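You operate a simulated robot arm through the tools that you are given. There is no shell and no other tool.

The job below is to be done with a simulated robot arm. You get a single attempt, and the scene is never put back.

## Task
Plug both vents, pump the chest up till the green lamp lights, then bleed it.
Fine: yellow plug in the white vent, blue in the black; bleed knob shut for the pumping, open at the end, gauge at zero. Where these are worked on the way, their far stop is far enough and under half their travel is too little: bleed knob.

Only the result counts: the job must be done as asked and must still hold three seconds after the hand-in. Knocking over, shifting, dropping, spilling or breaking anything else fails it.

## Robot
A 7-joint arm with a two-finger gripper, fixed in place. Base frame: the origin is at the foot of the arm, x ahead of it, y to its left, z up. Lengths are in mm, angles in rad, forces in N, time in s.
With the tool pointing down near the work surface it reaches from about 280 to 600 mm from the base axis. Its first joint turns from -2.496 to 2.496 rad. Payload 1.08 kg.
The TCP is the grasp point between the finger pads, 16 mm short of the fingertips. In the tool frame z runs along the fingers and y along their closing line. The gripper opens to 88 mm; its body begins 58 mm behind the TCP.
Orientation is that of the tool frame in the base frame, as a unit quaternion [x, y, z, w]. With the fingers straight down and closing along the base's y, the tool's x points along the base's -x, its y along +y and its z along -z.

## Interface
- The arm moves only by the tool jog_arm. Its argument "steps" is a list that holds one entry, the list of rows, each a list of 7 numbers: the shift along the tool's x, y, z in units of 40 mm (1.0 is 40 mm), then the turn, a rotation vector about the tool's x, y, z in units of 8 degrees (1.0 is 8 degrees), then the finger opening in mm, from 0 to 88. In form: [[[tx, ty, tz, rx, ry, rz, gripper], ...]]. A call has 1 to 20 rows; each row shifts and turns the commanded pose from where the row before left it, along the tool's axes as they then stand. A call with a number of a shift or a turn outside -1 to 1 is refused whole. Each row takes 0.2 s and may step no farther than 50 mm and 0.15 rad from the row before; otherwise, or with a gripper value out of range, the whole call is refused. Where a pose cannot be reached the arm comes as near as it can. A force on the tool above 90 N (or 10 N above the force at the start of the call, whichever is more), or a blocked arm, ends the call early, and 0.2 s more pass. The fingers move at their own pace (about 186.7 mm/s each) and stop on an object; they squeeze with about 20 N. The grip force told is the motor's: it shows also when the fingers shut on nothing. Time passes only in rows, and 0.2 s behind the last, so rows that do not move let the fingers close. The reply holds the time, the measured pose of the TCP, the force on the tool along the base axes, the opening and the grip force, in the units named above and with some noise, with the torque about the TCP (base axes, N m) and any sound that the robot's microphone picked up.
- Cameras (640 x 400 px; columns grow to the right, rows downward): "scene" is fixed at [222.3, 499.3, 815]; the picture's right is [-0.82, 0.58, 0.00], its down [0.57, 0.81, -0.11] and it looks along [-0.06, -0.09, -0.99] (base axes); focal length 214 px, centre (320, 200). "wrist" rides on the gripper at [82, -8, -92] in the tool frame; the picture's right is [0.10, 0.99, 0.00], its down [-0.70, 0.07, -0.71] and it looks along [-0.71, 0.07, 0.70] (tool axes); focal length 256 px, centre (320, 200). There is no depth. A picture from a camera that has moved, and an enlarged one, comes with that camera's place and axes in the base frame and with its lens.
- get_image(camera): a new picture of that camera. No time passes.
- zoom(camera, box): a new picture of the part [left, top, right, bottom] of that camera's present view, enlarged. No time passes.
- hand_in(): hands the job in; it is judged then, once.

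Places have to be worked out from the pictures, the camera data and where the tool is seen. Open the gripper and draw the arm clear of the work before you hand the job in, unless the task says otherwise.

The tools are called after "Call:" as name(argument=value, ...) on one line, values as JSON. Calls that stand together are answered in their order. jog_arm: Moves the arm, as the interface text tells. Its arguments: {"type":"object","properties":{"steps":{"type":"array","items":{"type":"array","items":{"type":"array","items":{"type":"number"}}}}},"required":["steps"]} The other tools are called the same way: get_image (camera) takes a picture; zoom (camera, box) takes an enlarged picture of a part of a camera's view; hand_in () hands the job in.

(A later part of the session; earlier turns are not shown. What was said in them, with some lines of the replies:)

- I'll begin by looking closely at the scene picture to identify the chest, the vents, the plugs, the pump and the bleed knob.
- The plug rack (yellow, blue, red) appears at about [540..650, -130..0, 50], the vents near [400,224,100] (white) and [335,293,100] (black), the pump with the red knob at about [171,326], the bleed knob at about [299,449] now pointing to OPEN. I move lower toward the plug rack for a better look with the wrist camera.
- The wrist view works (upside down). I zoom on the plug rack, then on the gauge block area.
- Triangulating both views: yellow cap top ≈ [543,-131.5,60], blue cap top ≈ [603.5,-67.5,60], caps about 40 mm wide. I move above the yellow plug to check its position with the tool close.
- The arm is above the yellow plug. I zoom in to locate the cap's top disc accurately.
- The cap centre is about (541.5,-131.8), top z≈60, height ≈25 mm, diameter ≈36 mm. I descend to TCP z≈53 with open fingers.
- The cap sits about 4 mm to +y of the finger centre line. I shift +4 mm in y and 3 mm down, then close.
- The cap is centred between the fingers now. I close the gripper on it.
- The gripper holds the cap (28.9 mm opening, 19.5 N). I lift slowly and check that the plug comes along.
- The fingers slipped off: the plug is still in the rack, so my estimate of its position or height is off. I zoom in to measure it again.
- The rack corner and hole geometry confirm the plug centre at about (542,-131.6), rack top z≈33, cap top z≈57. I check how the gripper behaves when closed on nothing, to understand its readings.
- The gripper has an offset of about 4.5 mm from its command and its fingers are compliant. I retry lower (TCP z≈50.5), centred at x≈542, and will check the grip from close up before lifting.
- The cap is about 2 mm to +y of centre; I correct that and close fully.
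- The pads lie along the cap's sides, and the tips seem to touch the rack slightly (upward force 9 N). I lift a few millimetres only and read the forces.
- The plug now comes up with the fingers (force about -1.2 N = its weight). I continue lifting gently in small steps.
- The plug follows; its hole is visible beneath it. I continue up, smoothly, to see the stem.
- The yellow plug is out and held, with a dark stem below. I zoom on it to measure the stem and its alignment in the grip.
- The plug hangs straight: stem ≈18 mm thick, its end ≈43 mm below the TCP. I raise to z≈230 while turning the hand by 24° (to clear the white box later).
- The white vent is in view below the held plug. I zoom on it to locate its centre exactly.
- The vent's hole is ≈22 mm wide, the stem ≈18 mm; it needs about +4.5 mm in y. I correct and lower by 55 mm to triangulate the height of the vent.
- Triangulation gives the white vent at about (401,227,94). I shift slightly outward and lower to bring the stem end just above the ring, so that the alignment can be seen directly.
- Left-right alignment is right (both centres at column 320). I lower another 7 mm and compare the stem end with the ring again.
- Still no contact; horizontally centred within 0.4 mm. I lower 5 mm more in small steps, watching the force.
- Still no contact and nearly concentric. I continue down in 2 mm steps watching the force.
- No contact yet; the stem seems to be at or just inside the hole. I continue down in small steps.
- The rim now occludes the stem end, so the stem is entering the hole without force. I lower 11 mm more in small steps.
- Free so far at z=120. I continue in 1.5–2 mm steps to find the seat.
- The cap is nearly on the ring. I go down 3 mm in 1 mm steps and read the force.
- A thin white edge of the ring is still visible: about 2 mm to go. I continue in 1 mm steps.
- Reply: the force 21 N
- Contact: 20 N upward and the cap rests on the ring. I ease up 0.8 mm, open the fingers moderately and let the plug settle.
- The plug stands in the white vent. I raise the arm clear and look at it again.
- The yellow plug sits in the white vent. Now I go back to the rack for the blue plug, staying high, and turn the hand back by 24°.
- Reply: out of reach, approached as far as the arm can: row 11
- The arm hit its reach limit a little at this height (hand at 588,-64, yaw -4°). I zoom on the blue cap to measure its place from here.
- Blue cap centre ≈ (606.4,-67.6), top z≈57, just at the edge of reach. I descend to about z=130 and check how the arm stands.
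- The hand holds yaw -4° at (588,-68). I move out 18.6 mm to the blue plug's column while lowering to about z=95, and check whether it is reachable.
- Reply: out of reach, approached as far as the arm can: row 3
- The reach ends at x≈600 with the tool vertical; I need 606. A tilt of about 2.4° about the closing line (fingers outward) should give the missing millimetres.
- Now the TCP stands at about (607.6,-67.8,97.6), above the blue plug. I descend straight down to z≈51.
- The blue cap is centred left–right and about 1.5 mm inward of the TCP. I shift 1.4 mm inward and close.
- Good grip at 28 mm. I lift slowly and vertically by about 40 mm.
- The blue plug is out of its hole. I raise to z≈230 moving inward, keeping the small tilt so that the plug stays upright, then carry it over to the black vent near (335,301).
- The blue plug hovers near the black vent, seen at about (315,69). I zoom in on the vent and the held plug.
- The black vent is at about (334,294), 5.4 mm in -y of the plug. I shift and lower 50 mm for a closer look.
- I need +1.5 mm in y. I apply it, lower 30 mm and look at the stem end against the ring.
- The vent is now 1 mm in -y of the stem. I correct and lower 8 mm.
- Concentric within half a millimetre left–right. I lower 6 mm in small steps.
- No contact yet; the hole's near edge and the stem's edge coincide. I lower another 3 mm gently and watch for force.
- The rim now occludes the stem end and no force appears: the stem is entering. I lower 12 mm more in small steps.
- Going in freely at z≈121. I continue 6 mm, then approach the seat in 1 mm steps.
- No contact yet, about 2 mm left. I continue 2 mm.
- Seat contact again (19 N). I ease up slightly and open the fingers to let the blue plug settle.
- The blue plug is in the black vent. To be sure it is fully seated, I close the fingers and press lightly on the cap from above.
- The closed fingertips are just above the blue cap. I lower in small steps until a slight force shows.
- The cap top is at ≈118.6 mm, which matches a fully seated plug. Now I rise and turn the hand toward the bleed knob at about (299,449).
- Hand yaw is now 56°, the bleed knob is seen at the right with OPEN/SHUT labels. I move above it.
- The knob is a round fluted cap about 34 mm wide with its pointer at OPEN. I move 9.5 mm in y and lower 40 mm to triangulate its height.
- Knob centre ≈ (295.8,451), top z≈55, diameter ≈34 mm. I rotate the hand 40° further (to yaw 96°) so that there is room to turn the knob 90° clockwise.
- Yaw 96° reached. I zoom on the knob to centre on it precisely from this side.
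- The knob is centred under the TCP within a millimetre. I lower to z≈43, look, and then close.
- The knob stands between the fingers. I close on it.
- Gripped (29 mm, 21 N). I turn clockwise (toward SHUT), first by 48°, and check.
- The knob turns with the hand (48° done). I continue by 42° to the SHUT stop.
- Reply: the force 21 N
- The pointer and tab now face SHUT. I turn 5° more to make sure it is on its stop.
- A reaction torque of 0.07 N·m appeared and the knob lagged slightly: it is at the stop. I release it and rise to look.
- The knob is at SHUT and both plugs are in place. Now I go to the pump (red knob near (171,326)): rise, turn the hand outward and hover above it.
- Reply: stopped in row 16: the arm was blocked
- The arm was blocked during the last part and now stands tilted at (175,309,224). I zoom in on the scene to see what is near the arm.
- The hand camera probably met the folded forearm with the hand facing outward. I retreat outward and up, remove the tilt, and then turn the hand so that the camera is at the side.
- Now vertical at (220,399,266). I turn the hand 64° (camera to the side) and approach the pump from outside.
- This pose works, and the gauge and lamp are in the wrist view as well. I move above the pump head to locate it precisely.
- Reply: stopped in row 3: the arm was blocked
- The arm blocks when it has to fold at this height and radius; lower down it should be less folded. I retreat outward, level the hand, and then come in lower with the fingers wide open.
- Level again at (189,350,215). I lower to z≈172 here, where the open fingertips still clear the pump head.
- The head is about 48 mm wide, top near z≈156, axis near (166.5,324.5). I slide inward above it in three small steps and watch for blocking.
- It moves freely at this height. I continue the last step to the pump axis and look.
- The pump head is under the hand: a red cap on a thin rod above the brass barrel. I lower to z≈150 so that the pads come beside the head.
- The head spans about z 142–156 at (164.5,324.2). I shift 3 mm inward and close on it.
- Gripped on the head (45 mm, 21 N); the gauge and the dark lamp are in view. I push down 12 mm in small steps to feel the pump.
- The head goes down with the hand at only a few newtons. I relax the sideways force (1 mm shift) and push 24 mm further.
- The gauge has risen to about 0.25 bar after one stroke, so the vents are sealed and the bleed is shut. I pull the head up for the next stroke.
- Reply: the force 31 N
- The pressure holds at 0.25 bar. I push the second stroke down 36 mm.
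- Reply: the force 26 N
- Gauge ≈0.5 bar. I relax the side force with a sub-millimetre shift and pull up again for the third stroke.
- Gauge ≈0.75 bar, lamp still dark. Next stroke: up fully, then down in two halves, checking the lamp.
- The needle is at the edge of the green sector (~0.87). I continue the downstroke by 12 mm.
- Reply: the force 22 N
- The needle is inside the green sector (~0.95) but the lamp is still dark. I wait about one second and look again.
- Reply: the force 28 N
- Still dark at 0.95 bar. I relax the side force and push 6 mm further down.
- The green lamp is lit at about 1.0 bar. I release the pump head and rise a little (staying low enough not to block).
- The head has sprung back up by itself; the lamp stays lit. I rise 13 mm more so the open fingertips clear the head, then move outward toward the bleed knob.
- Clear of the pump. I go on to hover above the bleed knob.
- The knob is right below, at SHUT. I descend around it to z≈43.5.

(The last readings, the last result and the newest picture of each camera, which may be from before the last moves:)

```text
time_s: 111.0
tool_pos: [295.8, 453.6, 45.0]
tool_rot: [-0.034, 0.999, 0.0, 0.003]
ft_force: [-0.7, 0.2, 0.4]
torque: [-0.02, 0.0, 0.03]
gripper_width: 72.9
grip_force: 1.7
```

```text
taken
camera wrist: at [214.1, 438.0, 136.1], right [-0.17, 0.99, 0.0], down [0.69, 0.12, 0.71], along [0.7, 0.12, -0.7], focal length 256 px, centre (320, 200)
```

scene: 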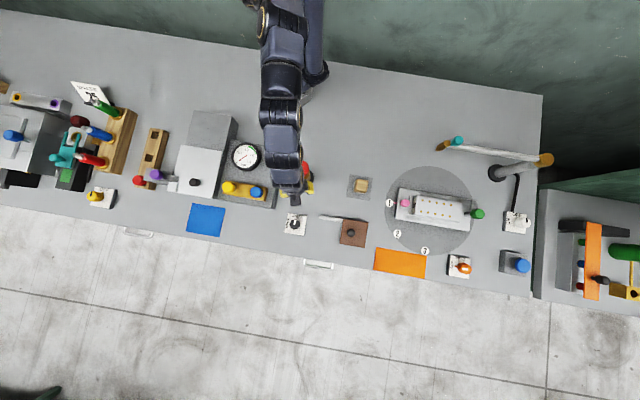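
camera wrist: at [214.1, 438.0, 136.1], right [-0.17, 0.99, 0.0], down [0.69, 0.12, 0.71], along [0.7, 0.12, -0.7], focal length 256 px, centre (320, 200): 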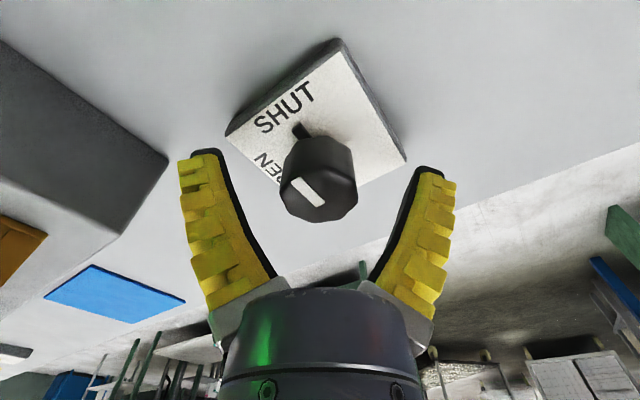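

The knob stands centred between the fingers. I close on it and turn it back counter-clockwise (toward OPEN), first by 48°.

Call:
jog_arm(steps=[[[0, 0, 0, 0, 0, 0, 0], [0, 0, 0, 0, 0, 0, 0], [0, 0, 0, 0, 0, 0, 0]]])

Call:
jog_arm(steps=[[[0, 0, 0, 0, 0, -0.5, 0], [0, 0, 0, 0, 0, -1, 0], [0, 0, 0, 0, 0, -1, 0], [0, 0, 0, 0, 0, -1, 0], [0, 0, 0, 0, 0, -1, 0], [0, 0, 0, 0, 0, -1, 0], [0, 0, 0, 0, 0, -0.5, 0], [0, 0, 0, 0, 0, 0, 0]]])

Call:
get_image(camera="wrist")

Call:
zoom(camera="scene", box=[210, 130, 320, 210])

```text
time_s: 111.8
tool_pos: [296.3, 452.9, 45.2]
tool_rot: [-0.033, 0.999, -0.001, 0.003]
ft_force: [-4.0, -6.5, 12.0]
torque: [-0.05, 0.05, -0.02]
gripper_width: 28.2
grip_force: 21.5
```

```text
time_s: 113.6
tool_pos: [295.8, 453.5, 46.1]
tool_rot: [-0.438, 0.899, -0.002, 0.003]
ft_force: [3.5, 1.4, 0.3]
torque: [0.19, -0.06, 0.03]
gripper_width: 28.4
grip_force: 22.2
```

```text
taken
camera wrist: at [251.5, 382.1, 136.9], right [-0.85, 0.53, -0.01], down [0.37, 0.6, 0.71], along [0.38, 0.6, -0.7], focal length 256 px, centre (320, 200)
```

wrist: 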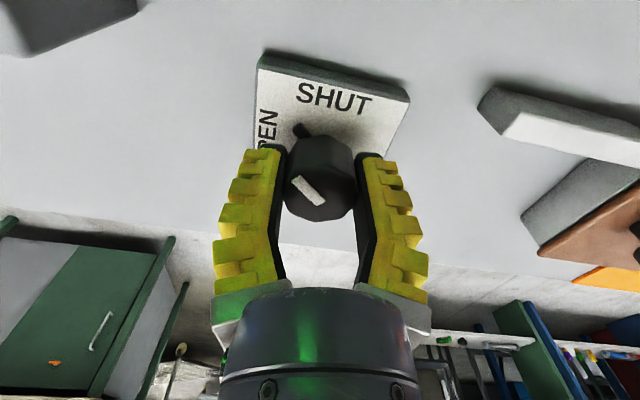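

```text
5.00 times, centred on (265, 170) of scene
camera zoom: at [222.3, 499.3, 815.0], right [-0.82, 0.58, 0.0], down [0.57, 0.81, -0.11], along [-0.06, -0.09, -0.99], focal length 1072 px, centre (595, 350)
```

zoom: 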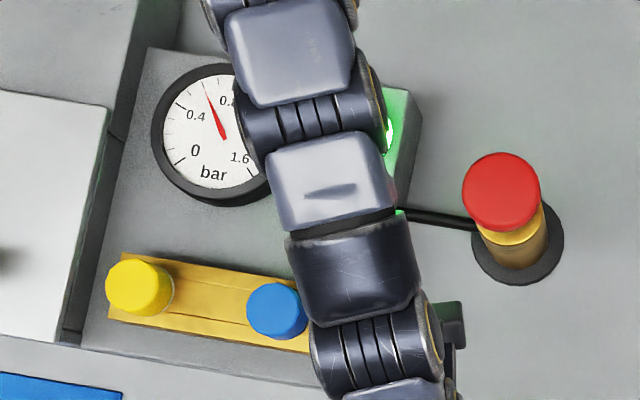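

The knob follows and the gauge is already falling (~0.6). I continue to the OPEN stop.

Call:
jog_arm(steps=[[[0, 0, 0, 0, 0, -0.5, 0], [0, 0, 0, 0, 0, -1, 0], [0, 0, 0, 0, 0, -1, 0], [0, 0, 0, 0, 0, -1, 0], [0, 0, 0, 0, 0, -1, 0], [0, 0, 0, 0, 0, -0.8, 0], [0, 0, 0, 0, 0, -0.4, 0], [0, 0, 0, 0, 0, 0, 0]]])

Call:
get_image(camera="wrist")

Call:
zoom(camera="scene", box=[210, 130, 320, 210])

```text
time_s: 115.4
tool_pos: [297.3, 452.2, 45.7]
tool_rot: [0.751, -0.66, 0.003, -0.001]
ft_force: [3.3, -6.5, 1.2]
torque: [-0.02, 0.03, -0.33]
gripper_width: 28.8
grip_force: 22.5
```

```text
taken
camera wrist: at [314.5, 372.1, 137.5], right [-0.97, -0.23, -0.01], down [-0.17, 0.69, 0.71], along [-0.16, 0.69, -0.71], focal length 256 px, centre (320, 200)
```

wrist: 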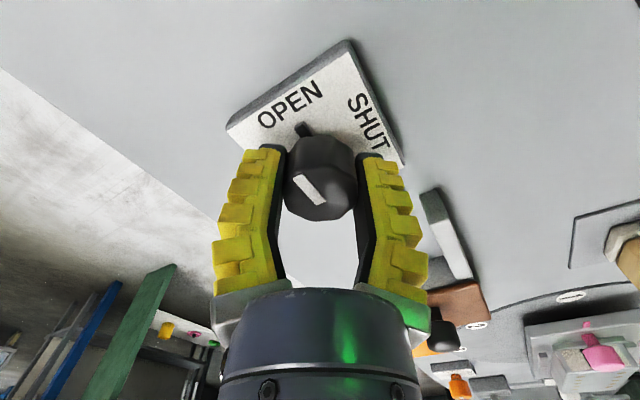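

```text
5.00 times, centred on (265, 170) of scene
camera zoom: at [222.3, 499.3, 815.0], right [-0.82, 0.58, 0.0], down [0.57, 0.81, -0.11], along [-0.06, -0.09, -0.99], focal length 1072 px, centre (595, 350)
```

zoom: 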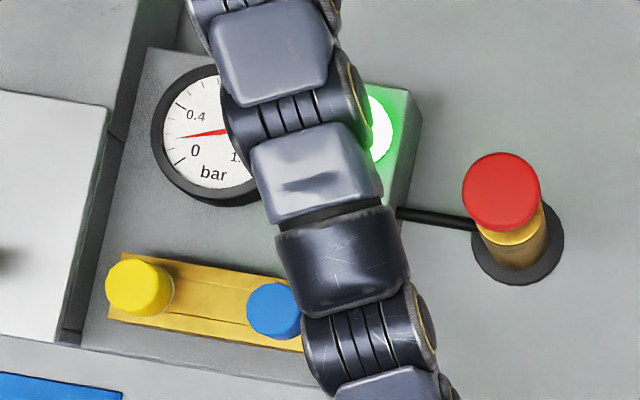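

The reaction torque (-0.33 N·m) shows the OPEN stop; the gauge is at ~0.2 and falling. I release the knob and rise.

Call:
jog_arm(steps=[[[0, 0, 0, 0, 0, 0, 50], [0, 0, 0, 0, 0, 0, 70], [0, 0, 0, 0, 0, 0, 70], [0, 0, -0.5, 0, 0, 0, 70], [0, 0, -0.8, 0, 0, 0, 70], [0, 0, -0.8, 0, 0, 0, 70], [0, 0, -0.8, 0, 0, 0, 70], [0, 0, 0, 0, 0, 0, 70]]])

Call:
get_image(camera="wrist")

Call:
get_image(camera="scene")

```text
time_s: 117.2
tool_pos: [299.0, 452.4, 160.5]
tool_rot: [0.751, -0.66, 0.003, -0.001]
ft_force: [0.2, 0.3, 0.2]
torque: [0.01, 0.02, -0.02]
gripper_width: 73.4
grip_force: 1.7
```

```text
taken
camera wrist: at [315.9, 371.5, 253.2], right [-0.97, -0.23, -0.01], down [-0.17, 0.69, 0.71], along [-0.16, 0.69, -0.71], focal length 256 px, centre (320, 200)
```

wrist: 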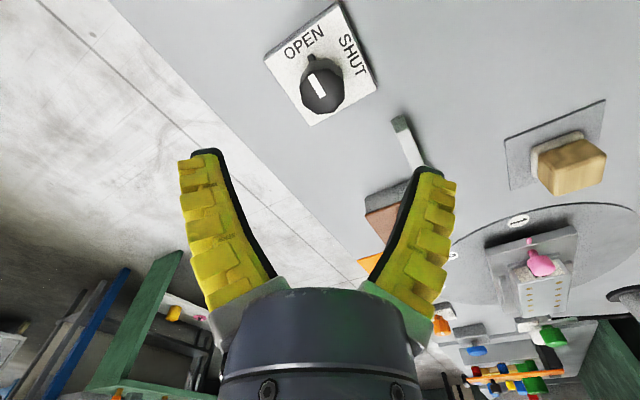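

```text
taken
```

scene: 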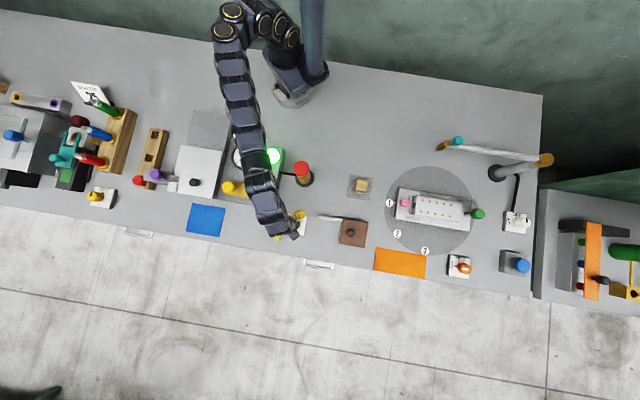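

The knob points to OPEN. I raise the arm and swing it away from the chest so that the gauge can be seen.

Call:
jog_arm(steps=[[[0, 0, -0.8, 0, 0, 0, 70], [0, 0, -0.8, 0, 0, 0, 70], [0, 0, -0.8, 0, 0, 0, 70], [0, 0, -0.8, 0, 0, 0, 70], [-0.136, 0.8, 0, 0, 0, 0, 70], [-0.136, 0.8, 0, 0, 0, 0, 70], [-0.136, 0.8, 0, 0, 0, 0, 70], [-0.136, 0.8, 0, 0, 0, 0, 70], [-0.136, 0.8, 0, 0, 0, 0, 70], [-0.136, 0.8, 0, 0, 0, 0, 70], [0, 0, 0, 0, 0, 0, 70]]])

Call:
get_image(camera="scene")

Call:
zoom(camera="scene", box=[200, 130, 330, 250])

```text
time_s: 119.6
tool_pos: [98.4, 461.1, 289.7]
tool_rot: [0.751, -0.66, 0.001, -0.002]
ft_force: [-0.3, -0.6, 0.2]
torque: [0.0, 0.02, -0.01]
gripper_width: 72.9
grip_force: 1.6
```

```text
taken
```

scene: 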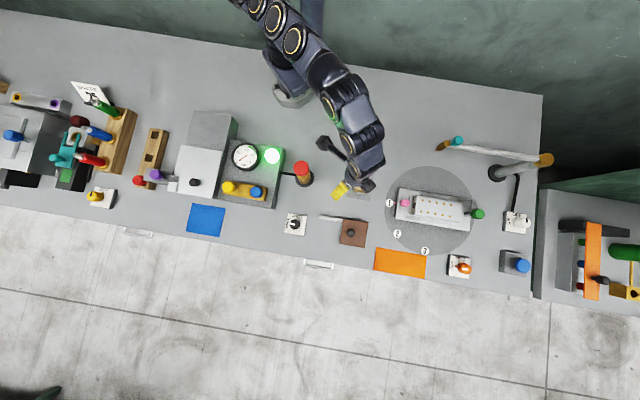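

```text
3.33 times, centred on (265, 190) of scene
camera zoom: at [222.3, 499.3, 815.0], right [-0.82, 0.58, 0.0], down [0.57, 0.81, -0.11], along [-0.06, -0.09, -0.99], focal length 715 px, centre (503, 233)
```

zoom: 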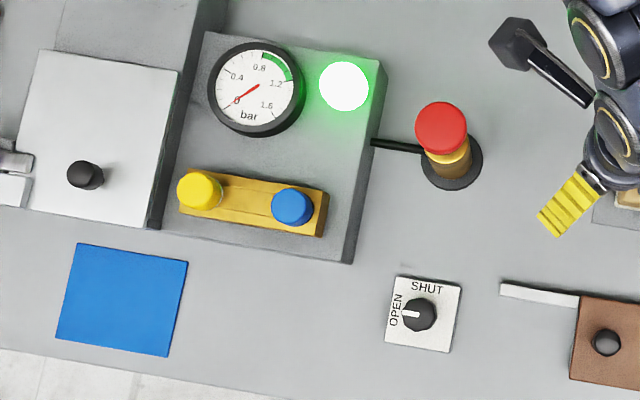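

The gauge is at or near zero, the bleed knob is at OPEN and the lamp stays latched. I wait two more seconds and check the needle in close-up, as well as the rest of the bench.

Call:
jog_arm(steps=[[[0, 0, 0, 0, 0, 0, 80], [0, 0, 0, 0, 0, 0, 80], [0, 0, 0, 0, 0, 0, 80], [0, 0, 0, 0, 0, 0, 80], [0, 0, 0, 0, 0, 0, 80], [0, 0, 0, 0, 0, 0, 80], [0, 0, 0, 0, 0, 0, 80], [0, 0, 0, 0, 0, 0, 80], [0, 0, 0, 0, 0, 0, 80], [0, 0, 0, 0, 0, 0, 80]]])

Call:
zoom(camera="scene", box=[215, 140, 285, 210])

Call:
zoom(camera="scene", box=[0, 60, 240, 250])

Call:
zoom(camera="scene", box=[270, 200, 350, 250])

```text
time_s: 121.8
tool_pos: [98.7, 461.2, 289.2]
tool_rot: [0.751, -0.66, 0.002, 0.0]
ft_force: [0.2, 0.4, 0.1]
torque: [0.01, -0.02, 0.03]
gripper_width: 81.4
grip_force: 0.6
```

```text
5.71 times, centred on (250, 175) of scene
camera zoom: at [222.3, 499.3, 815.0], right [-0.82, 0.58, 0.0], down [0.57, 0.81, -0.11], along [-0.06, -0.09, -0.99], focal length 1226 px, centre (720, 343)
```

zoom: 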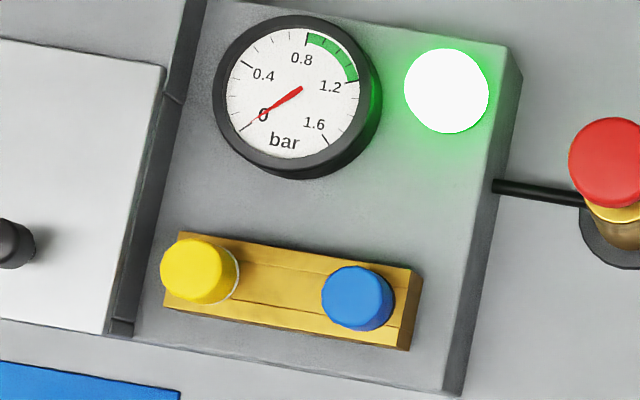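

```text
2.11 times, centred on (120, 155) of scene
camera zoom: at [222.3, 499.3, 815.0], right [-0.82, 0.58, 0.0], down [0.57, 0.81, -0.11], along [-0.06, -0.09, -0.99], focal length 452 px, centre (741, 295)
```

zoom: 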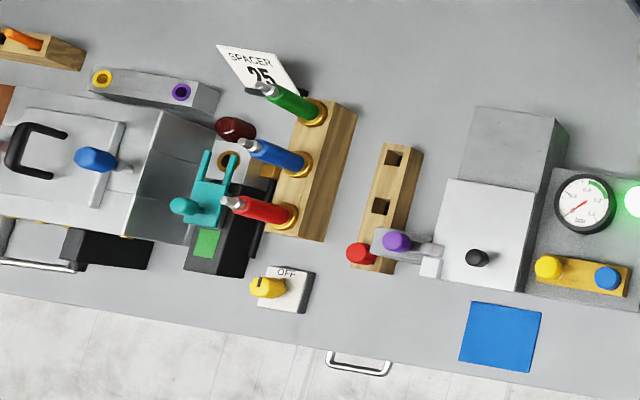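

```text
8.00 times, centred on (310, 225) of scene
camera zoom: at [222.3, 499.3, 815.0], right [-0.82, 0.58, 0.0], down [0.57, 0.81, -0.11], along [-0.06, -0.09, -0.99], focal length 1716 px, centre (400, 0)
```

zoom: 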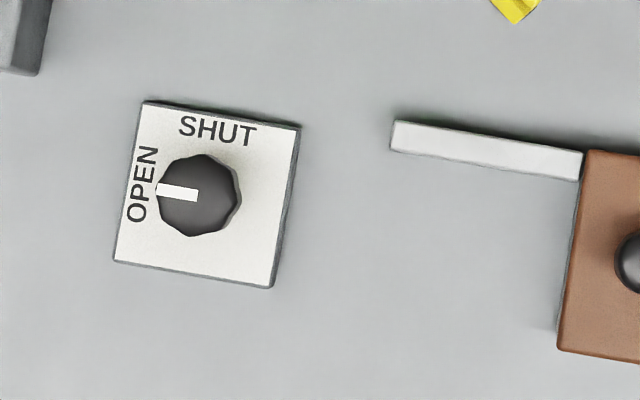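

Everything stands as asked: yellow plug in the white vent, blue in the black, the lamp has lit, the bleed knob is at OPEN with the gauge at zero. The gripper is open and the arm is clear, so I hand in the job.

Call:
hand_in()

```text
The job is handed in.
```

The job is handed in, and the last pictures before hand-in showed everything as asked:

- **Plugs:** the yellow plug is in the white vent and the blue one in the black. The pressure held between strokes, so both vents were sealed.
- **Pumping:** I turned the bleed knob to its SHUT stop first. The green lamp lit after four strokes, at about 1.0 bar.
- **Bleeding:** the knob is back at its OPEN stop and the gauge reads zero.

The lamp was still lit at hand-in, even though the gauge was at zero. Nothing else on the bench looked moved or knocked over in the final close-ups. The gripper is open and the arm is clear of the work.

My first grip on the yellow plug slipped off and left it in its rack; the second, slower lift held. The arm also blocked twice near the pump without touching anything, and I worked around it by coming in lower.
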